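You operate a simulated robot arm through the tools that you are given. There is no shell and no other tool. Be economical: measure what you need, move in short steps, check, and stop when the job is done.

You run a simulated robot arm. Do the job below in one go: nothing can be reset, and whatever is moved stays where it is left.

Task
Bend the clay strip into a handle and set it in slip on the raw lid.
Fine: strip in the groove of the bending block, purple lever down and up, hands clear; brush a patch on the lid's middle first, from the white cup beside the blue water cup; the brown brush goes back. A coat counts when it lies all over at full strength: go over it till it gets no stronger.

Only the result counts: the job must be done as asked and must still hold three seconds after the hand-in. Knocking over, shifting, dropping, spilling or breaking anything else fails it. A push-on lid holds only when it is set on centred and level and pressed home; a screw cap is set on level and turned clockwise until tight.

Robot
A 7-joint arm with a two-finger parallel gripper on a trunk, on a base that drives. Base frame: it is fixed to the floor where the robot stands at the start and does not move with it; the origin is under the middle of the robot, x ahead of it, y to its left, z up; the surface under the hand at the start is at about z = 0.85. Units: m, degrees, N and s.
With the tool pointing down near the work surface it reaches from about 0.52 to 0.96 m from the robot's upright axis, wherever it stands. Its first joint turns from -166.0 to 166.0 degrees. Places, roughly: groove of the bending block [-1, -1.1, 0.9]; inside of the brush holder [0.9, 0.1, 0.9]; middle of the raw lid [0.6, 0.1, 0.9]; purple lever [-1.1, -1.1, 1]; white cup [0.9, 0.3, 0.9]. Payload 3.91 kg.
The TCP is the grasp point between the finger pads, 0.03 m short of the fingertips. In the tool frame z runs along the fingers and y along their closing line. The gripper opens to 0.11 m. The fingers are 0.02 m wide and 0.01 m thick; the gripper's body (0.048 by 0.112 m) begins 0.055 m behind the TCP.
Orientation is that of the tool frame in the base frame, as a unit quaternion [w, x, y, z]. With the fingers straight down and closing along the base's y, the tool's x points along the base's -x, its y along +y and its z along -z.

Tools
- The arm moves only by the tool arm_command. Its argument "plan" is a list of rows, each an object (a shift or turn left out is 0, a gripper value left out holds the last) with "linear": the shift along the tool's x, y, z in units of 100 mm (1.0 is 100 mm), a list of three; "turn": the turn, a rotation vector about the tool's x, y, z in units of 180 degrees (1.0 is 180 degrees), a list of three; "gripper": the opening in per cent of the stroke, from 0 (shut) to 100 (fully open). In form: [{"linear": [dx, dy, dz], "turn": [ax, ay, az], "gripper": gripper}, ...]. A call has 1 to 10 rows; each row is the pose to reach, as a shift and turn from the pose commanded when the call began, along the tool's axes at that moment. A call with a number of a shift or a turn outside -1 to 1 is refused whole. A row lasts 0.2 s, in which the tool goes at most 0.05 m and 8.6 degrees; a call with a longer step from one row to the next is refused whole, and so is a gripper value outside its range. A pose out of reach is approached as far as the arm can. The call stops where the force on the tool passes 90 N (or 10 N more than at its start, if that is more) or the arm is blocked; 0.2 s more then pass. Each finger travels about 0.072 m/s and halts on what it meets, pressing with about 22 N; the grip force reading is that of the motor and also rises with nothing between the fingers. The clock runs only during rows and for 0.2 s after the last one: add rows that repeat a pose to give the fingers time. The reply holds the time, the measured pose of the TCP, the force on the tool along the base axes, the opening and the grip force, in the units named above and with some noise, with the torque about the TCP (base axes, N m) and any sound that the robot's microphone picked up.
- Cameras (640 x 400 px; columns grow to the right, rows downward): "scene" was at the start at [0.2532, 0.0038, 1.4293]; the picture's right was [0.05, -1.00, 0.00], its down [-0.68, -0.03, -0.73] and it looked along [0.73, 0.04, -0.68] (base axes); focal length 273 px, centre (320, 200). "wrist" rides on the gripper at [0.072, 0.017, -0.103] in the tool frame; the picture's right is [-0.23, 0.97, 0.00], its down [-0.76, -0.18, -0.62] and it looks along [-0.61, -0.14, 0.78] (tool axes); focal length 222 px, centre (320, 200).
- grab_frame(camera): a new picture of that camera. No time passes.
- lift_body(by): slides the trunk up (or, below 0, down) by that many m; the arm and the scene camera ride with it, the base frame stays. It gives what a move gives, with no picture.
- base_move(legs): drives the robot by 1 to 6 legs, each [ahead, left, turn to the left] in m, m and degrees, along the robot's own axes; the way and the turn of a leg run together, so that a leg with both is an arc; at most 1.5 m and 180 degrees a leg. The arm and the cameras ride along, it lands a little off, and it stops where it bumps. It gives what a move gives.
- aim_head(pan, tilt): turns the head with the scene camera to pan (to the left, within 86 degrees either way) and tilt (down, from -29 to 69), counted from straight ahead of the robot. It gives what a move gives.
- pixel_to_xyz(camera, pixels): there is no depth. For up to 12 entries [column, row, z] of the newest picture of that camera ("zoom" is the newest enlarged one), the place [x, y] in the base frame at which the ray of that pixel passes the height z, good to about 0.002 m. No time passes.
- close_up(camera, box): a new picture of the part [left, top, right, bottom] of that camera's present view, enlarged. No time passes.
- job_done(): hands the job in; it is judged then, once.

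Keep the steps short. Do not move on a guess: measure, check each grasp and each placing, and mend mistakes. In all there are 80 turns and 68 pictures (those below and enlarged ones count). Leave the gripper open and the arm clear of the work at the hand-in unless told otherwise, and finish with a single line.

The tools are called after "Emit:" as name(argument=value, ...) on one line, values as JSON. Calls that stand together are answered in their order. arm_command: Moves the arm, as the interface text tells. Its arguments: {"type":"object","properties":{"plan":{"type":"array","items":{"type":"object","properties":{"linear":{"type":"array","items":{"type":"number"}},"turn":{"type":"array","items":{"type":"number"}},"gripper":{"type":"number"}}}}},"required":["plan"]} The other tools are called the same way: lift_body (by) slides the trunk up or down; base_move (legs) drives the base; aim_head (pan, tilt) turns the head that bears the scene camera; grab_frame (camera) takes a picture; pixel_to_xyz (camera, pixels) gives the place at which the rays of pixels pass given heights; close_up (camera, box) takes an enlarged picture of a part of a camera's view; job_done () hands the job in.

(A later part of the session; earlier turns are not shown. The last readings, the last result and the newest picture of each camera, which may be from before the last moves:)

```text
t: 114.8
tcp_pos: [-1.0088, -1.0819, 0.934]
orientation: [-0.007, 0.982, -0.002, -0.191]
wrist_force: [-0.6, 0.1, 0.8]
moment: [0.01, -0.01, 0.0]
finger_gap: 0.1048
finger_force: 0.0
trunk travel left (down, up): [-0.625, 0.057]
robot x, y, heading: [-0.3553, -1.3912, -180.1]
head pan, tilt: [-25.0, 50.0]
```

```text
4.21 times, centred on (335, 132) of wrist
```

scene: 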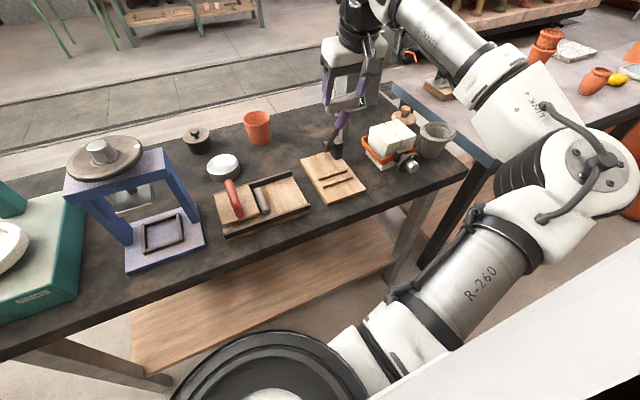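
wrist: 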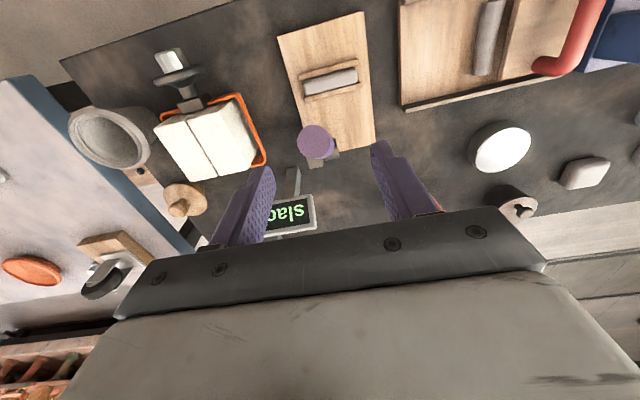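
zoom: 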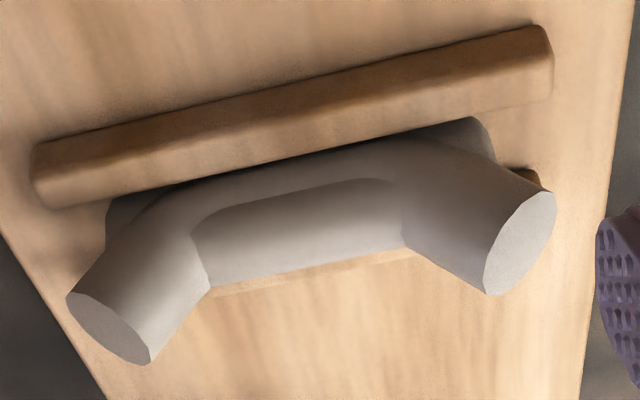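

Two legs rise from a flat middle. I go down the last 3 cm and close on the leg ends.

Emit:
arm_command(plan=[{"linear": [0, 0.05, 0.12]}, {"linear": [0.007, 0.05, 0.25]}, {"linear": [0.007, 0.05, 0.31]}, {"linear": [0.007, 0.05, 0.31]}])

Emit:
arm_command(plan=[{"gripper": 80}, {"gripper": 65}, {"gripper": 50}, {"gripper": 50}, {"gripper": 50}])

Emit:
arm_command(plan=[{"linear": [0, 0, -0.1]}, {"linear": [0, 0, -0.25]}, {"linear": [0, 0, -0.5]}, {"linear": [0, 0, -0.8]}, {"linear": [0, 0, -1.0]}])

Emit:
close_up(camera="scene", box=[290, 70, 410, 210])

```text
t: 115.8
tcp_pos: [-1.0193, -1.0871, 0.9066]
orientation: [-0.007, 0.982, -0.002, -0.191]
wrist_force: [-0.1, 0.1, 0.4]
moment: [0.0, -0.02, 0.03]
finger_gap: 0.1048
finger_force: 0.0
trunk travel left (down, up): [-0.625, 0.057]
robot x, y, heading: [-0.3553, -1.3918, -180.0]
head pan, tilt: [-25.0, 50.0]
```

```text
t: 117.0
tcp_pos: [-1.0191, -1.0874, 0.9069]
orientation: [-0.007, 0.982, -0.002, -0.19]
wrist_force: [-0.7, -1.3, -0.3]
moment: [0.01, 0.02, 0.01]
finger_gap: 0.071
finger_force: 22.0
trunk travel left (down, up): [-0.625, 0.057]
robot x, y, heading: [-0.357, -1.3916, -180.1]
head pan, tilt: [-25.0, 50.0]
```

```text
t: 118.2
tcp_pos: [-0.9797, -1.0894, 1.0002]
orientation: [-0.006, 0.982, -0.002, -0.191]
wrist_force: [0.1, -0.1, -0.9]
moment: [-0.01, 0.0, -0.02]
finger_gap: 0.0709
finger_force: 22.0
trunk travel left (down, up): [-0.625, 0.057]
robot x, y, heading: [-0.3554, -1.3873, -179.8]
head pan, tilt: [-25.0, 50.0]
```

```text
2.86 times, centred on (350, 140) of scene
```

zoom: 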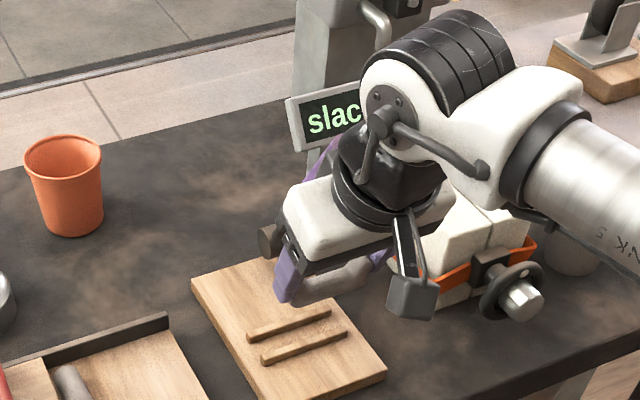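

Held firmly (71 mm, 22 N). I rise clear of the lever, draw the arm in, and drive back to the bench.

Emit:
arm_command(plan=[{"linear": [0, 0, -0.45]}, {"linear": [0, 0, -0.9]}, {"linear": [0, 0, -1.0]}])

Emit:
arm_command(plan=[{"linear": [0.2, 0, -0.35]}, {"linear": [0.46, 0, -0.726]}, {"linear": [0.46, 0, -0.726]}])

Emit:
base_move(legs=[[-0.11, 0, 0], [0, 0, -90], [1.3, 0, 0], [0.25, 0, 0], [0, 0, -90]])

Emit:
aim_head(pan=0, tilt=43)

Emit:
grab_frame(camera="scene")

```text
t: 119.0
tcp_pos: [-0.9459, -1.0912, 1.0924]
orientation: [-0.006, 0.982, -0.001, -0.19]
wrist_force: [-1.0, 0.0, 0.0]
moment: [0.04, 0.0, 0.01]
finger_gap: 0.071
finger_force: 22.1
trunk travel left (down, up): [-0.625, 0.057]
robot x, y, heading: [-0.3528, -1.3923, -179.8]
head pan, tilt: [-25.0, 50.0]
```

```text
t: 119.8
tcp_pos: [-0.8752, -1.0901, 1.1415]
orientation: [-0.006, 0.982, -0.001, -0.191]
wrist_force: [-0.8, -1.2, -0.2]
moment: [0.02, -0.03, 0.0]
finger_gap: 0.0708
finger_force: 22.2
trunk travel left (down, up): [-0.625, 0.057]
robot x, y, heading: [-0.3532, -1.3925, -180.3]
head pan, tilt: [-25.0, 50.0]
```

```text
t: 136.3
tcp_pos: [0.3099, -0.158, 1.1416]
orientation: [0.19, 0.007, 0.982, -0.006]
wrist_force: [-0.3, -0.1, -0.4]
moment: [-0.01, -0.04, 0.0]
finger_gap: 0.0709
finger_force: 22.3
trunk travel left (down, up): [-0.625, 0.057]
robot x, y, heading: [-0.2066, 0.1489, -0.2]
head pan, tilt: [-25.0, 50.0]
```

```text
t: 137.2
tcp_pos: [0.3088, -0.1594, 1.1425]
orientation: [0.191, 0.006, 0.981, -0.008]
wrist_force: [-0.2, 0.0, -0.5]
moment: [-0.03, 0.01, 0.0]
finger_gap: 0.0711
finger_force: 21.4
trunk travel left (down, up): [-0.625, 0.057]
robot x, y, heading: [-0.2081, 0.1471, -0.4]
head pan, tilt: [0.0, 43.0]
```

```text
13 pictures are left
```

scene: 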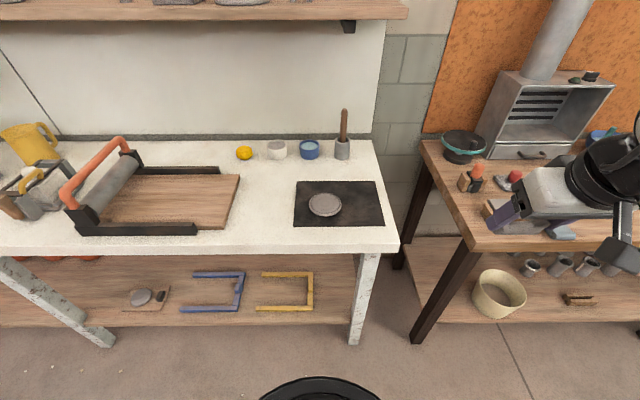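

Good overview. I measure cup, brush and holder from this picture, then drive 0.2 m ahead and 0.1 m left.

Emit:
pixel_to_xyz(camera="scene", pixels=[[277, 144, 0.9], [266, 144, 0.9], [288, 144, 0.9], [309, 144, 0.9], [342, 141, 0.91], [342, 158, 0.85], [344, 110, 1.02], [344, 110, 1.04], [343, 138, 0.92], [325, 204, 0.865], [307, 204, 0.865], [342, 204, 0.865]])

Emit:
base_move(legs=[[0.2, 0.1, 0]])

```text
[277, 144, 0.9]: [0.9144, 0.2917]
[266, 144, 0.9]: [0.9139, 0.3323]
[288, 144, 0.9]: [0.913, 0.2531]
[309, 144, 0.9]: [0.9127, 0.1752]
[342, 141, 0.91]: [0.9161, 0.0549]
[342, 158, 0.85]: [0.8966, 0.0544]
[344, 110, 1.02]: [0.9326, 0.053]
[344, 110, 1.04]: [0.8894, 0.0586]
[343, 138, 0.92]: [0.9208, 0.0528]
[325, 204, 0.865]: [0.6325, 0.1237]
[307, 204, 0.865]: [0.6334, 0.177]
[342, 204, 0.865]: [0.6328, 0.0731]
```

```text
t: 138.9
tcp_pos: [0.5179, -0.0594, 1.1409]
orientation: [0.191, 0.007, 0.982, -0.008]
wrist_force: [-0.4, 0.4, -0.4]
moment: [0.01, 0.0, -0.04]
finger_gap: 0.071
finger_force: 22.1
trunk travel left (down, up): [-0.625, 0.057]
robot x, y, heading: [0.0024, 0.2515, -0.5]
head pan, tilt: [0.0, 43.0]
```

I carry the handle down over the free right part of the board, (0.66, 0.00).

Emit:
arm_command(plan=[{"linear": [-0.09, 0.1, 0.31]}, {"linear": [-0.18, 0.2, 0.61]}, {"linear": [-0.275, 0.3, 0.92]}])

Emit:
arm_command(plan=[{"linear": [-0.11, 0.1, 0.31]}, {"linear": [-0.21, 0.2, 0.62]}, {"linear": [-0.322, 0.32, 0.939]}])

Emit:
arm_command(plan=[{"linear": [0.08, 0, 0.26]}, {"linear": [0.16, 0, 0.5]}, {"linear": [0.22, 0, 0.68]}, {"linear": [0.244, 0, 0.764]}, {"linear": [0.244, 0, 0.764]}])

Emit:
close_up(camera="scene", box=[290, 180, 470, 320])

```text
t: 139.7
tcp_pos: [0.5782, -0.0308, 1.0678]
orientation: [0.19, 0.008, 0.982, -0.008]
wrist_force: [0.5, 0.5, -0.4]
moment: [0.03, -0.01, 0.01]
finger_gap: 0.0714
finger_force: 21.8
trunk travel left (down, up): [-0.625, 0.057]
robot x, y, heading: [-0.001, 0.2431, -0.6]
head pan, tilt: [0.0, 43.0]
```

```text
t: 140.5
tcp_pos: [0.6437, -0.0005, 0.9905]
orientation: [0.191, 0.006, 0.982, -0.007]
wrist_force: [0.5, -0.2, 0.4]
moment: [-0.03, 0.0, -0.01]
finger_gap: 0.071
finger_force: 21.5
trunk travel left (down, up): [-0.625, 0.057]
robot x, y, heading: [0.0015, 0.2473, -0.6]
head pan, tilt: [0.0, 43.0]
```

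```text
t: 141.7
tcp_pos: [0.6496, -0.0033, 0.9107]
orientation: [0.191, 0.008, 0.981, -0.007]
wrist_force: [-0.3, -0.4, -1.2]
moment: [-0.03, 0.04, -0.04]
finger_gap: 0.0707
finger_force: 21.8
trunk travel left (down, up): [-0.625, 0.057]
robot x, y, heading: [0.0011, 0.2441, -0.6]
head pan, tilt: [0.0, 43.0]
```

```text
2.86 times, centred on (380, 250) of scene
```

zoom: 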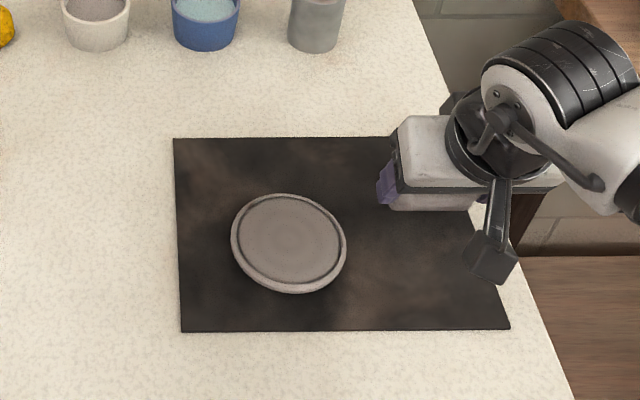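

Over the board, clear of the lid. Down gently in steps.

Emit:
arm_command(plan=[{"linear": [0.015, 0, 0.037]}, {"linear": [0.03, 0, 0.074]}, {"linear": [0.03, 0, 0.074]}])

Emit:
arm_command(plan=[{"linear": [0.011, 0, 0.028]}, {"linear": [0.011, 0, 0.028]}])

Emit:
arm_command(plan=[{"linear": [0.009, 0, 0.023]}, {"linear": [0.009, 0, 0.023]}])

```text
t: 142.5
tcp_pos: [0.6498, -0.0028, 0.9026]
orientation: [0.191, 0.006, 0.981, -0.007]
wrist_force: [-0.3, 0.2, -0.3]
moment: [-0.01, -0.01, 0.0]
finger_gap: 0.0708
finger_force: 21.3
trunk travel left (down, up): [-0.625, 0.057]
robot x, y, heading: [0.0015, 0.2445, -0.5]
head pan, tilt: [0.0, 43.0]
```

```text
t: 143.1
tcp_pos: [0.6491, -0.0024, 0.8996]
orientation: [0.191, 0.007, 0.982, -0.007]
wrist_force: [-0.2, 0.0, 1.0]
moment: [-0.02, 0.03, 0.0]
finger_gap: 0.0712
finger_force: 21.8
trunk travel left (down, up): [-0.625, 0.057]
robot x, y, heading: [0.0, 0.2402, -0.7]
head pan, tilt: [0.0, 43.0]
```

```text
t: 143.7
tcp_pos: [0.6484, -0.004, 0.8972]
orientation: [0.191, 0.006, 0.982, -0.006]
wrist_force: [0.3, -0.6, -1.0]
moment: [-0.02, 0.0, 0.0]
finger_gap: 0.071
finger_force: 22.1
trunk travel left (down, up): [-0.625, 0.057]
robot x, y, heading: [0.0039, 0.2445, -0.4]
head pan, tilt: [0.0, 43.0]
```

Emit:
arm_command(plan=[{"linear": [0.011, 0, 0.028]}, {"linear": [0.011, 0, 0.028]}])

Emit:
arm_command(plan=[{"linear": [0.009, 0, 0.023]}, {"linear": [0.009, 0, 0.023]}])

Emit:
arm_command(plan=[{"linear": [0.009, 0, 0.023]}, {"linear": [0.009, 0, 0.023]}])

```text
t: 144.3
tcp_pos: [0.6489, -0.0023, 0.8958]
orientation: [0.191, 0.008, 0.981, -0.007]
wrist_force: [-1.3, -1.1, 6.9]
moment: [0.21, 0.01, 0.0]
finger_gap: 0.071
finger_force: 21.5
trunk travel left (down, up): [-0.625, 0.057]
robot x, y, heading: [0.0008, 0.2428, -0.6]
head pan, tilt: [0.0, 43.0]
```

```text
t: 144.9
tcp_pos: [0.6487, -0.0032, 0.8945]
orientation: [0.191, 0.007, 0.981, -0.008]
wrist_force: [3.7, -1.4, 17.4]
moment: [0.01, -0.26, -0.01]
finger_gap: 0.0713
finger_force: 21.9
trunk travel left (down, up): [-0.625, 0.057]
robot x, y, heading: [-0.0014, 0.2482, -0.6]
head pan, tilt: [0.0, 43.0]
```

```text
t: 145.5
tcp_pos: [0.6479, -0.003, 0.8899]
orientation: [0.192, 0.007, 0.981, -0.008]
wrist_force: [1.1, 0.3, 18.2]
moment: [-0.05, -0.19, -0.01]
finger_gap: 0.0712
finger_force: 22.2
trunk travel left (down, up): [-0.625, 0.057]
robot x, y, heading: [0.0021, 0.2418, -0.7]
head pan, tilt: [0.0, 43.0]
```

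The handle stands on the board. I let go, rise, set the hand upright, raise the trunk, and drive a bit closer for the brush.

Emit:
arm_command(plan=[{"gripper": 75}, {"gripper": 90}, {"gripper": 90}, {"linear": [-0.13, 0, -0.31]}, {"linear": [-0.25, 0, -0.62]}, {"linear": [-0.375, 0, -0.927]}])

Emit:
arm_command(plan=[{"linear": [-0.1, 0, -0.3], "turn": [0, 0.0407, 0]}, {"linear": [-0.2, 0, -0.6], "turn": [0, 0.0814, 0]}, {"linear": [-0.375, 0, -0.927], "turn": [0, 0.1222, 0]}, {"linear": [-0.375, 0, -0.927], "turn": [0, 0.1222, 0], "gripper": 60}])

Emit:
lift_body(by=0.055)

Emit:
base_move(legs=[[0.08, -0.09, 0.5]])

Emit:
grab_frame(camera="scene")

```text
t: 146.9
tcp_pos: [0.6491, -0.0017, 0.9894]
orientation: [0.191, 0.007, 0.982, -0.008]
wrist_force: [0.0, -0.7, 0.7]
moment: [-0.02, 0.02, 0.04]
finger_gap: 0.099
finger_force: 0.1
trunk travel left (down, up): [-0.625, 0.057]
robot x, y, heading: [0.0021, 0.2462, -0.6]
head pan, tilt: [0.0, 43.0]
```

```text
t: 147.9
tcp_pos: [0.6491, -0.0005, 1.0902]
orientation: [0.0, 0.007, 1.0, -0.005]
wrist_force: [-0.8, 0.0, 1.1]
moment: [0.02, 0.04, -0.01]
finger_gap: 0.0661
finger_force: 0.1
trunk travel left (down, up): [-0.625, 0.057]
robot x, y, heading: [-0.0038, 0.2412, -0.5]
head pan, tilt: [0.0, 43.0]
```

```text
t: 148.9
tcp_pos: [0.6513, -0.0011, 1.1445]
orientation: [0.001, 0.007, 1.0, -0.007]
wrist_force: [-0.3, 0.4, -0.4]
moment: [0.0, 0.05, 0.02]
finger_gap: 0.0658
finger_force: 0.0
trunk travel left (down, up): [-0.68, 0.002]
robot x, y, heading: [0.0029, 0.2439, -0.6]
head pan, tilt: [0.0, 43.0]
```

```text
t: 150.3
tcp_pos: [0.7329, -0.0854, 1.1433]
orientation: [0.0, 0.003, 1.0, -0.006]
wrist_force: [0.2, -0.4, -0.4]
moment: [0.03, -0.02, -0.02]
finger_gap: 0.0661
finger_force: 0.0
trunk travel left (down, up): [-0.68, 0.002]
robot x, y, heading: [0.0826, 0.1548, -0.0]
head pan, tilt: [0.0, 43.0]
```

```text
11 pictures are left
```

scene: 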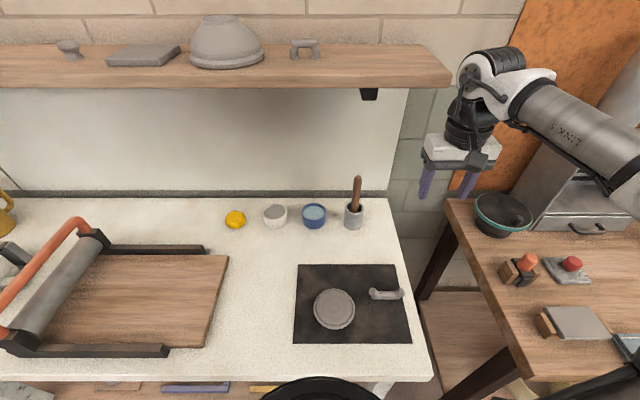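

Handle stands well on the board at (385,294). I measure brush, holder, cup and lid from this nearer view.

Emit:
pixel_to_xyz(camera="scene", pixels=[[357, 178, 1.03], [357, 178, 1.05], [355, 204, 0.95], [354, 211, 0.91], [353, 229, 0.85], [275, 211, 0.9], [264, 211, 0.9], [287, 211, 0.9], [275, 229, 0.85], [334, 308, 0.868], [312, 308, 0.868], [355, 308, 0.868]])

Emit:
close_up(camera="scene", box=[250, 160, 420, 350])

```text
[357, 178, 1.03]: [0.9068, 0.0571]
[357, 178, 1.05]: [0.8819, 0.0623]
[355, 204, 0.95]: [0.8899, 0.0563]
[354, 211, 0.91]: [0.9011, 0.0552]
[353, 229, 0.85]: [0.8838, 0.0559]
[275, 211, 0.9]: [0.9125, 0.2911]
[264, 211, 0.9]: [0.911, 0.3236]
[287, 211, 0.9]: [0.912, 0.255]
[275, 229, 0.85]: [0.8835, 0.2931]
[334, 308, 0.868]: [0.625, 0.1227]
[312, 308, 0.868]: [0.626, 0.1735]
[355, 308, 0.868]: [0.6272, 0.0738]
```

```text
2.11 times, centred on (335, 255) of scene
```

zoom: 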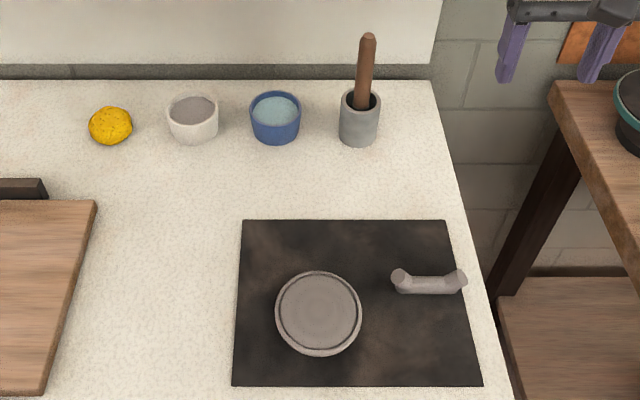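

Brush top ≈ (0.904,0.0565,1.033), holder centre ≈(0.911,0.0555), white cup centre ≈(0.912,0.29). I go over the brush and come down astride its handle.

Emit:
arm_command(plan=[{"linear": [-0.29, 0.23, 0.1]}, {"linear": [-0.58, 0.46, 0.2]}, {"linear": [-0.87, 0.7, 0.3]}])

Emit:
arm_command(plan=[{"linear": [-0.29, 0.23, 0.1]}, {"linear": [-0.58, 0.46, 0.2]}, {"linear": [-0.86, 0.71, 0.28]}, {"linear": [-0.86, 0.71, 0.28]}])

Emit:
arm_command(plan=[{"linear": [0, 0, 0.3]}, {"linear": [0, 0, 0.6]}, {"linear": [0, 0, 0.9]}, {"linear": [0, 0, 0.9]}])

Emit:
close_up(camera="wrist", box=[160, 60, 480, 260])

```text
t: 151.3
tcp_pos: [0.7878, -0.0427, 1.1255]
orientation: [0.002, 0.025, 1.0, -0.009]
wrist_force: [0.0, 0.6, 0.2]
moment: [0.0, -0.05, 0.0]
finger_gap: 0.0659
finger_force: 0.2
trunk travel left (down, up): [-0.68, 0.002]
robot x, y, heading: [0.0744, 0.1574, -0.8]
head pan, tilt: [0.0, 43.0]
stopped in row 3: the arm was blocked; the commanded pose is now the measured one
```

```text
t: 152.5
tcp_pos: [0.7911, -0.0368, 1.1213]
orientation: [0.013, 0.075, 0.997, -0.01]
wrist_force: [0.8, 0.1, 0.5]
moment: [-0.02, 0.03, -0.01]
finger_gap: 0.066
finger_force: 0.0
trunk travel left (down, up): [-0.68, 0.002]
robot x, y, heading: [0.0183, 0.1563, -1.4]
head pan, tilt: [0.0, 43.0]
stopped in row 4: the arm was blocked; the commanded pose is now the measured one
```

```text
t: 153.5
tcp_pos: [0.8277, -0.0317, 0.997]
orientation: [-0.008, 0.069, 0.998, -0.008]
wrist_force: [2.1, 0.2, -0.6]
moment: [0.01, 0.03, -0.03]
finger_gap: 0.066
finger_force: 0.1
trunk travel left (down, up): [-0.68, 0.002]
robot x, y, heading: [0.025, 0.1544, -0.9]
head pan, tilt: [0.0, 43.0]
```

```text
2.00 times, centred on (320, 160) of wrist
```

zoom: 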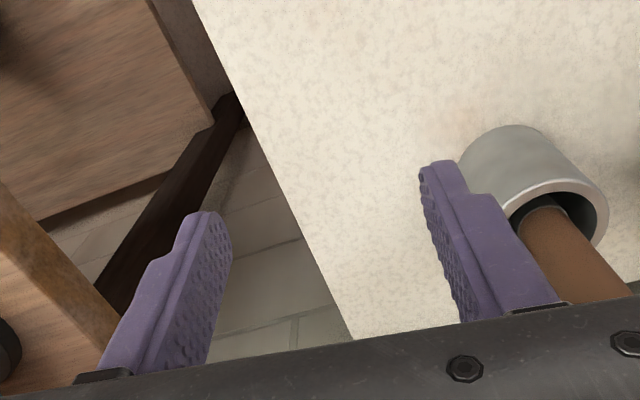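

The arm met the wall shelf's end (front-bottom corner ≈ (0.83,-0.07,1.30)) above the bench; the shelf is fixed and nothing seems moved. I come in instead with the hand leaned back 40°, from the front, grip the brush handle and lift it out.

Emit:
arm_command(plan=[{"linear": [0.35, -0.05, 0], "turn": [0, 0, -0.022]}, {"linear": [0.693, -0.097, 0], "turn": [0, 0, -0.044]}, {"linear": [0.693, -0.097, 0], "turn": [0, 0, -0.044]}])

Emit:
arm_command(plan=[{"linear": [0, 0.18, 0], "turn": [0, -0.0444, 0]}, {"linear": [0, 0.36, 0], "turn": [0, -0.0889, 0]}, {"linear": [0, 0.54, 0], "turn": [0, -0.1333, 0]}, {"linear": [0, 0.72, 0], "turn": [0, -0.1778, 0]}, {"linear": [0, 0.88, 0], "turn": [0, -0.2222, 0]}, {"linear": [0, 0.88, 0], "turn": [0, -0.2222, 0]}])

Emit:
arm_command(plan=[{"linear": [-0.22, 0, 0.21]}, {"linear": [-0.44, 0, 0.41]}, {"linear": [-0.657, 0, 0.617]}, {"linear": [-0.657, 0, 0.617]}])

Emit:
close_up(camera="scene", box=[240, 110, 440, 320])

```text
t: 154.3
tcp_pos: [0.7562, -0.032, 1.0021]
orientation: [-0.006, 0.0, 1.0, -0.007]
wrist_force: [0.9, 0.2, -0.6]
moment: [0.01, 0.01, 0.01]
finger_gap: 0.066
finger_force: 0.0
trunk travel left (down, up): [-0.68, 0.002]
robot x, y, heading: [0.0257, 0.1546, -1.2]
head pan, tilt: [0.0, 43.0]
```

```text
t: 155.7
tcp_pos: [0.7537, 0.0549, 1.0015]
orientation: [0.337, -0.002, 0.941, -0.006]
wrist_force: [0.4, -0.7, 0.2]
moment: [0.0, -0.01, -0.01]
finger_gap: 0.0661
finger_force: 0.0
trunk travel left (down, up): [-0.68, 0.002]
robot x, y, heading: [0.0222, 0.1536, -1.0]
head pan, tilt: [0.0, 43.0]
```

```text
t: 156.7
tcp_pos: [0.8431, 0.0528, 0.9949]
orientation: [0.336, -0.003, 0.942, -0.007]
wrist_force: [0.9, -0.1, -0.8]
moment: [0.0, 0.02, 0.01]
finger_gap: 0.0659
finger_force: 0.1
trunk travel left (down, up): [-0.68, 0.002]
robot x, y, heading: [0.0273, 0.1534, -1.1]
head pan, tilt: [0.0, 43.0]
```

```text
1.90 times, centred on (340, 215) of scene
```

zoom: 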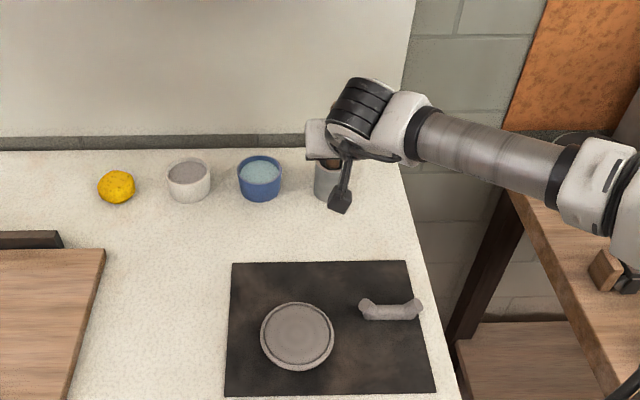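

All in place; the hand is before the brush. I go forward onto the handle, grip, lift out, carry over to the white cup, dip, and lift again.

Emit:
arm_command(plan=[{"linear": [-0.24, 0.03, 0.2]}, {"linear": [-0.483, 0.03, 0.405]}, {"linear": [-0.483, 0.03, 0.405]}, {"linear": [-0.483, 0.03, 0.405], "gripper": 5}, {"linear": [-0.483, 0.03, 0.405]}, {"linear": [-0.483, 0.03, 0.405]}, {"linear": [-0.483, 0.03, 0.405]}])

Emit:
arm_command(plan=[{"linear": [-0.13, 0, -0.16]}, {"linear": [-0.27, 0, -0.32]}, {"linear": [-0.41, 0, -0.49]}, {"linear": [-0.547, 0, -0.651]}, {"linear": [-0.547, 0, -0.651]}])

Emit:
arm_command(plan=[{"linear": [0, 0.3, 0]}, {"linear": [0, 0.6, 0]}, {"linear": [0, 0.9, 0]}, {"linear": [0, 1, 0]}])

Emit:
close_up(camera="scene", box=[240, 90, 440, 260])

```text
t: 158.3
tcp_pos: [0.9072, 0.0543, 0.9939]
orientation: [0.337, -0.002, 0.941, -0.006]
wrist_force: [-0.1, -0.8, 0.9]
moment: [0.03, 0.05, -0.01]
finger_gap: 0.0214
finger_force: 22.3
trunk travel left (down, up): [-0.68, 0.002]
robot x, y, heading: [0.0224, 0.1514, -1.0]
head pan, tilt: [0.0, 43.0]
```

```text
t: 159.5
tcp_pos: [0.9078, 0.0578, 1.0787]
orientation: [0.336, -0.002, 0.942, -0.007]
wrist_force: [-0.2, -0.7, -0.3]
moment: [0.0, -0.03, 0.0]
finger_gap: 0.0212
finger_force: 21.8
trunk travel left (down, up): [-0.68, 0.002]
robot x, y, heading: [0.0265, 0.1566, -1.1]
head pan, tilt: [0.0, 43.0]
```

```text
t: 160.5
tcp_pos: [0.9071, 0.1586, 1.0777]
orientation: [0.336, -0.003, 0.942, -0.006]
wrist_force: [0.8, 0.2, -1.4]
moment: [0.01, 0.04, -0.01]
finger_gap: 0.0215
finger_force: 21.6
trunk travel left (down, up): [-0.68, 0.002]
robot x, y, heading: [0.0264, 0.1562, -1.0]
head pan, tilt: [0.0, 43.0]
```

```text
2.35 times, centred on (340, 175) of scene
```

zoom: 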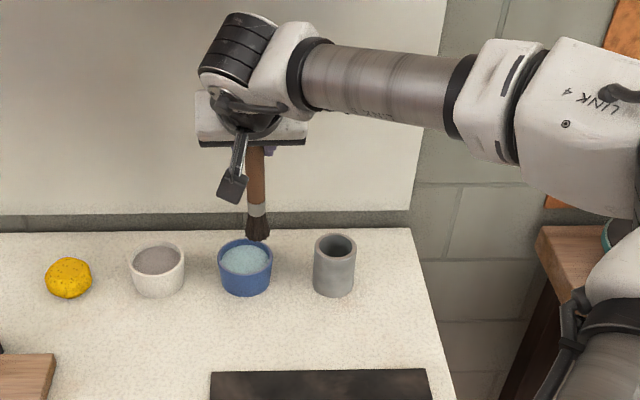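

The brush is held and hangs straight; bristle tip at (258,238) in the zoom. I query its height, then go to the white cup, dip and stir a little, lift, and drive back so the brush comes over the lid.

Emit:
pixel_to_xyz(camera="zoom", pixels=[[258, 240, 0.93], [258, 240, 0.94], [258, 240, 0.95], [256, 150, 1.03], [256, 150, 1.05], [158, 252, 0.9], [158, 260, 0.885], [158, 297, 0.85]])

Emit:
arm_command(plan=[{"linear": [0, 0.35, 0]}, {"linear": [0, 0.7, 0]}, {"linear": [0, 1, 0]}, {"linear": [0, 1, 0]}])

Emit:
arm_command(plan=[{"linear": [0, 0.325, 0]}, {"linear": [0.15, 0.325, 0.18]}, {"linear": [0.31, 0.325, 0.37]}, {"linear": [0.463, 0.325, 0.552]}, {"linear": [0.463, 0.375, 0.552]}, {"linear": [0.463, 0.275, 0.552]}, {"linear": [0.463, 0.325, 0.552]}, {"linear": [0.23, 0.325, 0.27]}, {"linear": [0, 0.325, 0]}, {"linear": [0, 0.325, 0]}])

Emit:
close_up(camera="scene", box=[220, 130, 340, 230])

Emit:
base_move(legs=[[-0.281, -0.173, 0]])

```text
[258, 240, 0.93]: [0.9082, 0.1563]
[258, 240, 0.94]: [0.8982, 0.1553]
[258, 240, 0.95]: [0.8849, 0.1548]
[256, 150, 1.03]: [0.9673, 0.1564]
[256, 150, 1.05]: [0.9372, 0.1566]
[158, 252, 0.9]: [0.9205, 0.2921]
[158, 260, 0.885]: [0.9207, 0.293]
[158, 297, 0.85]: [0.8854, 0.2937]
```

```text
t: 161.5
tcp_pos: [0.9057, 0.2577, 1.076]
orientation: [0.337, -0.002, 0.942, -0.006]
wrist_force: [-0.2, 0.5, -1.1]
moment: [-0.01, -0.01, 0.02]
finger_gap: 0.0215
finger_force: 22.2
trunk travel left (down, up): [-0.68, 0.002]
robot x, y, heading: [0.0237, 0.1567, -0.9]
head pan, tilt: [0.0, 43.0]
```

```text
t: 163.7
tcp_pos: [0.908, 0.292, 1.0746]
orientation: [0.336, -0.001, 0.942, -0.008]
wrist_force: [-0.2, 0.1, 0.4]
moment: [-0.01, 0.03, 0.01]
finger_gap: 0.0214
finger_force: 22.4
trunk travel left (down, up): [-0.68, 0.002]
robot x, y, heading: [0.0268, 0.1537, -0.8]
head pan, tilt: [0.0, 43.0]
```

```text
4.00 times, centred on (280, 180) of scene
```

zoom: 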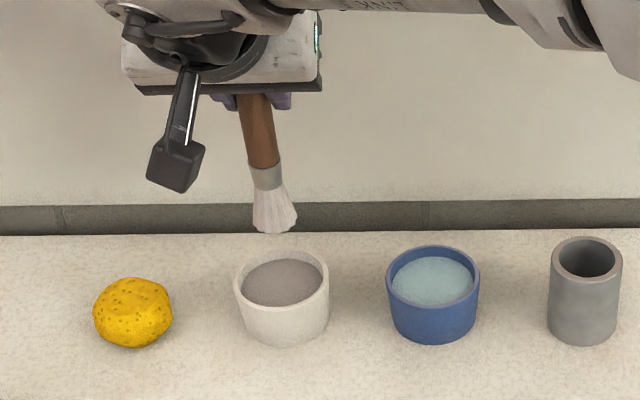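

```text
t: 165.8
tcp_pos: [0.6307, 0.1228, 1.0756]
orientation: [0.336, -0.002, 0.942, -0.006]
wrist_force: [0.2, 0.0, -0.4]
moment: [0.02, -0.04, 0.0]
finger_gap: 0.0216
finger_force: 21.9
trunk travel left (down, up): [-0.68, 0.002]
robot x, y, heading: [-0.2529, -0.0125, -1.1]
head pan, tilt: [0.0, 43.0]
```

The bristles are loaded with slip and the brush is over the lid (0.631,0.123). I centre it and lower it in 3 mm steps to find the contact.

Emit:
arm_command(plan=[{"linear": [0.15, 0, 0.1]}, {"linear": [0.3, 0, 0.23]}, {"linear": [0.414, 0, 0.353]}, {"linear": [0.414, 0, 0.353]}])

Emit:
arm_command(plan=[{"linear": [0.0193, 0, 0.023]}, {"linear": [0.0193, 0, 0.023]}])

Emit:
arm_command(plan=[{"linear": [0.0193, 0, 0.023]}, {"linear": [0.0193, 0, 0.023]}])

Emit:
arm_command(plan=[{"linear": [0.0193, 0, 0.023]}, {"linear": [0.0193, 0, 0.023]}])

Emit:
close_up(camera="scene", box=[270, 150, 400, 250])

```text
t: 166.8
tcp_pos: [0.6198, 0.1212, 1.0236]
orientation: [0.337, -0.001, 0.942, -0.007]
wrist_force: [-0.3, 0.1, -0.4]
moment: [-0.01, -0.02, 0.03]
finger_gap: 0.0217
finger_force: 21.5
trunk travel left (down, up): [-0.68, 0.002]
robot x, y, heading: [-0.253, -0.0148, -0.9]
head pan, tilt: [0.0, 43.0]
```

```text
t: 167.4
tcp_pos: [0.6211, 0.1218, 1.0206]
orientation: [0.336, -0.001, 0.942, -0.008]
wrist_force: [0.7, -0.1, -0.7]
moment: [-0.01, 0.02, 0.02]
finger_gap: 0.0214
finger_force: 22.1
trunk travel left (down, up): [-0.68, 0.002]
robot x, y, heading: [-0.2512, -0.0125, -1.0]
head pan, tilt: [0.0, 43.0]
```

```text
t: 168.0
tcp_pos: [0.6215, 0.1225, 1.0163]
orientation: [0.336, 0.0, 0.942, -0.008]
wrist_force: [-0.2, -0.1, 0.5]
moment: [-0.02, -0.06, 0.01]
finger_gap: 0.0214
finger_force: 21.8
trunk travel left (down, up): [-0.68, 0.002]
robot x, y, heading: [-0.2509, -0.0164, -1.3]
head pan, tilt: [0.0, 43.0]
```

```text
t: 168.6
tcp_pos: [0.6211, 0.1219, 1.014]
orientation: [0.336, -0.001, 0.942, -0.007]
wrist_force: [0.1, 0.0, 0.0]
moment: [0.04, -0.03, -0.01]
finger_gap: 0.0215
finger_force: 21.7
trunk travel left (down, up): [-0.68, 0.002]
robot x, y, heading: [-0.2516, -0.0117, -1.3]
head pan, tilt: [0.0, 43.0]
```

```text
4.00 times, centred on (335, 200) of scene
```

zoom: 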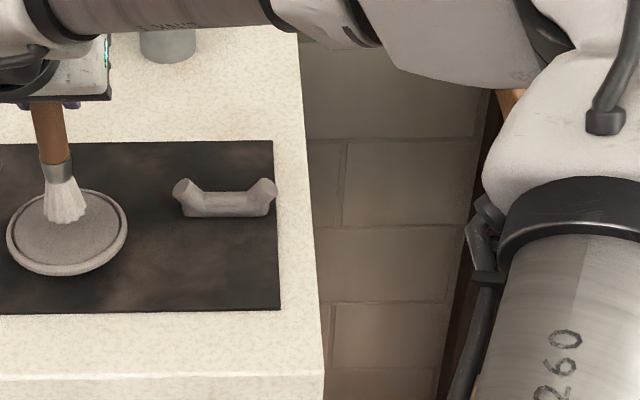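

Still no force; the bristle tip seems about 5–8 mm over the lid. I lower 8 mm more and brush two passes over the middle (±22 mm), then lift and look.

Emit:
pixel_to_xyz(camera="zoom", pixels=[[67, 233, 0.866], [67, 233, 0.872], [67, 222, 0.866], [67, 222, 0.872], [67, 222, 0.878], [7, 235, 0.87], [127, 230, 0.87]])

Emit:
arm_command(plan=[{"linear": [0.003, 0.015, 0.05]}, {"linear": [0.003, 0.015, 0.05]}])

Emit:
arm_command(plan=[{"linear": [0.0257, 0, 0.0306]}, {"linear": [0.0257, 0, 0.0306]}])

Emit:
arm_command(plan=[{"linear": [0.153, -0.1, -0.129]}, {"linear": [-0.153, -0.1, 0.129]}, {"linear": [-0.169, 0, 0.141]}, {"linear": [0.169, 0, -0.141]}, {"linear": [0.153, 0.1, -0.129]}, {"linear": [-0.153, 0.1, 0.129]}, {"linear": [-0.092, 0.2, 0.077]}, {"linear": [0.092, 0.2, -0.077]}, {"linear": [0.092, -0.2, -0.077]}, {"linear": [0, 0, 0]}])

Emit:
arm_command(plan=[{"linear": [-0.092, -0.18, 0.077]}, {"linear": [-0.092, 0.18, 0.077]}, {"linear": [-0.038, 0.2, 0.032]}, {"linear": [-0.038, -0.2, 0.032]}, {"linear": [0.038, -0.2, -0.032]}, {"linear": [0.038, 0.2, -0.032]}, {"linear": [0.092, 0.18, -0.077]}, {"linear": [0.092, -0.18, -0.077]}, {"linear": [0.153, 0, -0.129]}, {"linear": [0, 0, 0]}])

Emit:
arm_command(plan=[{"linear": [-0.19, 0, -0.23]}, {"linear": [-0.39, 0, -0.46]}, {"linear": [-0.39, 0, -0.46]}])

Emit:
close_up(camera="scene", box=[235, 165, 315, 240])

```text
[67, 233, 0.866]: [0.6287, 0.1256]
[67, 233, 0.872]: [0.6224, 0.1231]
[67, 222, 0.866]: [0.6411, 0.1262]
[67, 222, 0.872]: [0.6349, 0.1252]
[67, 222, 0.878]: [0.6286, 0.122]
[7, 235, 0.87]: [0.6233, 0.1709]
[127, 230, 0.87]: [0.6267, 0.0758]
```

```text
t: 169.2
tcp_pos: [0.6234, 0.1224, 1.009]
orientation: [0.336, -0.001, 0.942, -0.007]
wrist_force: [0.2, -0.5, -0.7]
moment: [-0.01, -0.01, 0.04]
finger_gap: 0.0216
finger_force: 22.0
trunk travel left (down, up): [-0.68, 0.002]
robot x, y, heading: [-0.2516, -0.0079, -1.3]
head pan, tilt: [0.0, 43.0]
```

```text
t: 169.8
tcp_pos: [0.6239, 0.1238, 1.0056]
orientation: [0.337, -0.001, 0.942, -0.007]
wrist_force: [0.7, 0.3, 0.5]
moment: [-0.02, 0.01, 0.0]
finger_gap: 0.0216
finger_force: 22.6
trunk travel left (down, up): [-0.68, 0.002]
robot x, y, heading: [-0.2518, -0.0133, -1.0]
head pan, tilt: [0.0, 43.0]
```

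```text
t: 172.0
tcp_pos: [0.6245, 0.1237, 1.0051]
orientation: [0.336, 0.0, 0.942, -0.008]
wrist_force: [0.2, 0.2, 0.0]
moment: [0.01, -0.01, -0.02]
finger_gap: 0.0217
finger_force: 21.7
trunk travel left (down, up): [-0.68, 0.002]
robot x, y, heading: [-0.2536, -0.0119, -1.3]
head pan, tilt: [0.0, 43.0]
```

```text
t: 174.2
tcp_pos: [0.6246, 0.1242, 1.0044]
orientation: [0.335, 0.0, 0.942, -0.007]
wrist_force: [-0.6, 0.4, 0.2]
moment: [-0.02, -0.03, -0.01]
finger_gap: 0.0215
finger_force: 22.2
trunk travel left (down, up): [-0.68, 0.002]
robot x, y, heading: [-0.2523, -0.0096, -1.5]
head pan, tilt: [0.0, 43.0]
```

```text
t: 175.0
tcp_pos: [0.6274, 0.1251, 1.0641]
orientation: [0.336, -0.001, 0.942, -0.007]
wrist_force: [0.1, 0.6, -1.4]
moment: [0.02, -0.01, 0.02]
finger_gap: 0.0216
finger_force: 22.1
trunk travel left (down, up): [-0.68, 0.002]
robot x, y, heading: [-0.2543, -0.0138, -1.1]
head pan, tilt: [0.0, 43.0]
```

```text
5.33 times, centred on (275, 202) of scene
5 turns are left
```

zoom: 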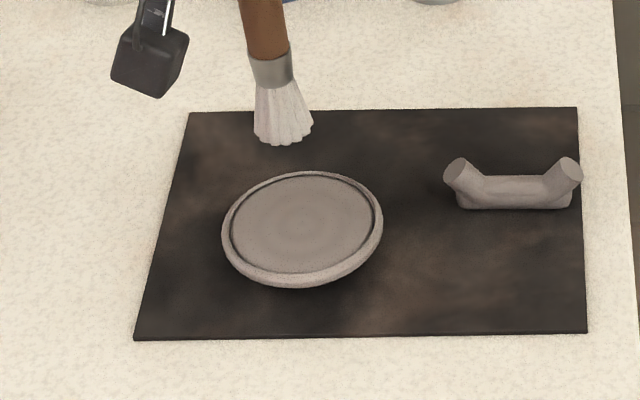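

The lid shows no slip yet: the bristles were still a few mm too high. I brush passes at successively lower heights (2.5 mm apart), dip again, brush again, and look.

Emit:
arm_command(plan=[{"linear": [0.15, -0.01, 0.15]}, {"linear": [0.3, -0.01, 0.31]}, {"linear": [0.446, -0.01, 0.462]}, {"linear": [0.446, -0.01, 0.462]}])

Emit:
arm_command(plan=[{"linear": [0.153, -0.1, -0.129]}, {"linear": [-0.153, -0.1, 0.129]}, {"linear": [-0.169, 0, 0.141]}, {"linear": [0.169, 0, -0.141]}, {"linear": [0.153, 0.1, -0.129]}, {"linear": [-0.153, 0.1, 0.129]}, {"linear": [-0.092, 0.2, 0.077]}, {"linear": [0.092, 0.2, -0.077]}, {"linear": [0.092, -0.2, -0.077]}, {"linear": [0, 0, 0]}])

Emit:
arm_command(plan=[{"linear": [-0.076, -0.18, 0.096]}, {"linear": [-0.076, 0.18, 0.096]}, {"linear": [-0.022, 0.2, 0.051]}, {"linear": [-0.022, -0.2, 0.051]}, {"linear": [0.054, -0.2, -0.013]}, {"linear": [0.054, 0.2, -0.013]}, {"linear": [0.108, 0.18, -0.058]}, {"linear": [0.108, -0.18, -0.058]}, {"linear": [0.169, 0, -0.11]}, {"linear": [0.016, 0, 0.019]}])

Emit:
arm_command(plan=[{"linear": [0.169, -0.1, -0.11]}, {"linear": [-0.137, -0.1, 0.148]}, {"linear": [-0.153, 0, 0.16]}, {"linear": [0.185, 0, -0.122]}, {"linear": [0.169, 0.1, -0.11]}, {"linear": [-0.137, 0.1, 0.148]}, {"linear": [-0.076, 0.2, 0.096]}, {"linear": [0.108, 0.2, -0.058]}, {"linear": [0.108, -0.2, -0.058]}, {"linear": [0.016, 0, 0.019]}])

Emit:
arm_command(plan=[{"linear": [-0.079, -0.18, 0.092]}, {"linear": [-0.079, 0.18, 0.092]}, {"linear": [-0.025, 0.2, 0.047]}, {"linear": [-0.025, -0.2, 0.047]}, {"linear": [0.051, -0.2, -0.017]}, {"linear": [0.051, 0.2, -0.017]}, {"linear": [0.105, 0.18, -0.062]}, {"linear": [0.105, -0.18, -0.062]}, {"linear": [0.166, 0, -0.114]}, {"linear": [0.013, 0, 0.015]}])

Emit:
arm_command(plan=[{"linear": [-0.15, 0, -0.18]}, {"linear": [-0.3, 0, -0.36]}, {"linear": [-0.457, 0, -0.544]}, {"linear": [-0.457, 0, -0.544]}])

Emit:
base_move(legs=[[0.281, 0.173, 0]])

Emit:
arm_command(plan=[{"linear": [0.14, 0, 0.16]}, {"linear": [0.27, 0, 0.33]}, {"linear": [0.41, 0, 0.49]}, {"linear": [0.41, 0.05, 0.49]}, {"linear": [0.41, -0.05, 0.49]}, {"linear": [0.41, 0, 0.49]}, {"linear": [0.2, 0, 0.24]}, {"linear": [0, 0, 0]}, {"linear": [0, 0, 0]}])

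Emit:
base_move(legs=[[-0.281, -0.173, 0]])

Emit:
close_up(camera="scene", box=[235, 165, 315, 240])

```text
t: 176.0
tcp_pos: [0.6195, 0.1231, 1.0021]
orientation: [0.336, -0.002, 0.942, -0.007]
wrist_force: [-0.8, 0.2, -1.3]
moment: [0.02, -0.04, 0.03]
finger_gap: 0.0215
finger_force: 22.4
trunk travel left (down, up): [-0.68, 0.002]
robot x, y, heading: [-0.2531, -0.0125, -1.3]
head pan, tilt: [0.0, 43.0]
```

```text
t: 178.2
tcp_pos: [0.6186, 0.123, 1.0019]
orientation: [0.335, -0.002, 0.942, -0.007]
wrist_force: [0.1, 0.1, -0.7]
moment: [-0.06, -0.02, -0.03]
finger_gap: 0.0217
finger_force: 21.6
trunk travel left (down, up): [-0.68, 0.002]
robot x, y, heading: [-0.2513, -0.0168, -1.2]
head pan, tilt: [0.0, 43.0]
```

```text
t: 180.4
tcp_pos: [0.6193, 0.1222, 0.9991]
orientation: [0.336, -0.001, 0.942, -0.007]
wrist_force: [0.1, 0.2, -0.4]
moment: [0.03, -0.02, -0.01]
finger_gap: 0.0215
finger_force: 22.5
trunk travel left (down, up): [-0.68, 0.002]
robot x, y, heading: [-0.251, -0.0098, -1.2]
head pan, tilt: [0.0, 43.0]
```

```text
t: 182.6
tcp_pos: [0.6202, 0.1225, 0.9967]
orientation: [0.337, -0.002, 0.942, -0.008]
wrist_force: [-0.4, 0.2, -0.6]
moment: [-0.01, 0.01, -0.02]
finger_gap: 0.0213
finger_force: 21.9
trunk travel left (down, up): [-0.68, 0.002]
robot x, y, heading: [-0.2506, -0.0111, -0.8]
head pan, tilt: [0.0, 43.0]
```

```text
t: 184.8
tcp_pos: [0.6211, 0.1227, 0.9937]
orientation: [0.336, -0.001, 0.942, -0.007]
wrist_force: [1.0, 0.2, -0.5]
moment: [0.01, 0.01, 0.02]
finger_gap: 0.0215
finger_force: 22.5
trunk travel left (down, up): [-0.68, 0.002]
robot x, y, heading: [-0.2524, -0.0135, -1.2]
head pan, tilt: [0.0, 43.0]
```

```text
t: 185.8
tcp_pos: [0.6213, 0.1234, 1.0647]
orientation: [0.335, -0.002, 0.942, -0.006]
wrist_force: [-0.2, -0.2, -0.4]
moment: [-0.01, 0.02, 0.02]
finger_gap: 0.0217
finger_force: 22.5
trunk travel left (down, up): [-0.68, 0.002]
robot x, y, heading: [-0.2524, -0.0098, -1.1]
head pan, tilt: [0.0, 43.0]
```

```text
t: 188.0
tcp_pos: [0.9113, 0.2985, 1.0648]
orientation: [0.335, -0.003, 0.942, -0.007]
wrist_force: [0.1, -0.5, -1.4]
moment: [0.03, -0.01, -0.01]
finger_gap: 0.0217
finger_force: 22.2
trunk travel left (down, up): [-0.68, 0.002]
robot x, y, heading: [0.0391, 0.1558, -1.0]
head pan, tilt: [0.0, 43.0]
```

```text
t: 190.0
tcp_pos: [0.912, 0.2985, 1.0632]
orientation: [0.335, -0.003, 0.942, -0.007]
wrist_force: [0.3, -0.6, 0.0]
moment: [-0.02, 0.01, 0.03]
finger_gap: 0.0215
finger_force: 22.1
trunk travel left (down, up): [-0.68, 0.002]
robot x, y, heading: [0.0375, 0.1539, -0.8]
head pan, tilt: [0.0, 43.0]
```

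```text
t: 192.2
tcp_pos: [0.6283, 0.1296, 1.0651]
orientation: [0.336, -0.003, 0.942, -0.006]
wrist_force: [-0.3, -0.7, -0.6]
moment: [-0.02, 0.01, 0.01]
finger_gap: 0.0216
finger_force: 21.9
trunk travel left (down, up): [-0.68, 0.002]
robot x, y, heading: [-0.2427, -0.0098, -1.3]
head pan, tilt: [0.0, 43.0]
```

```text
5.33 times, centred on (275, 202) of scene
4 turns are left
```

zoom: 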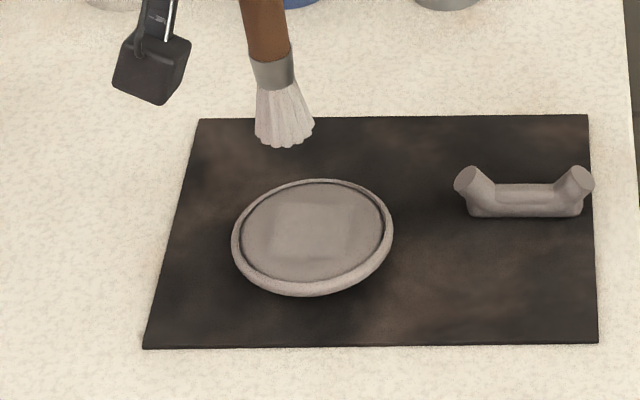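

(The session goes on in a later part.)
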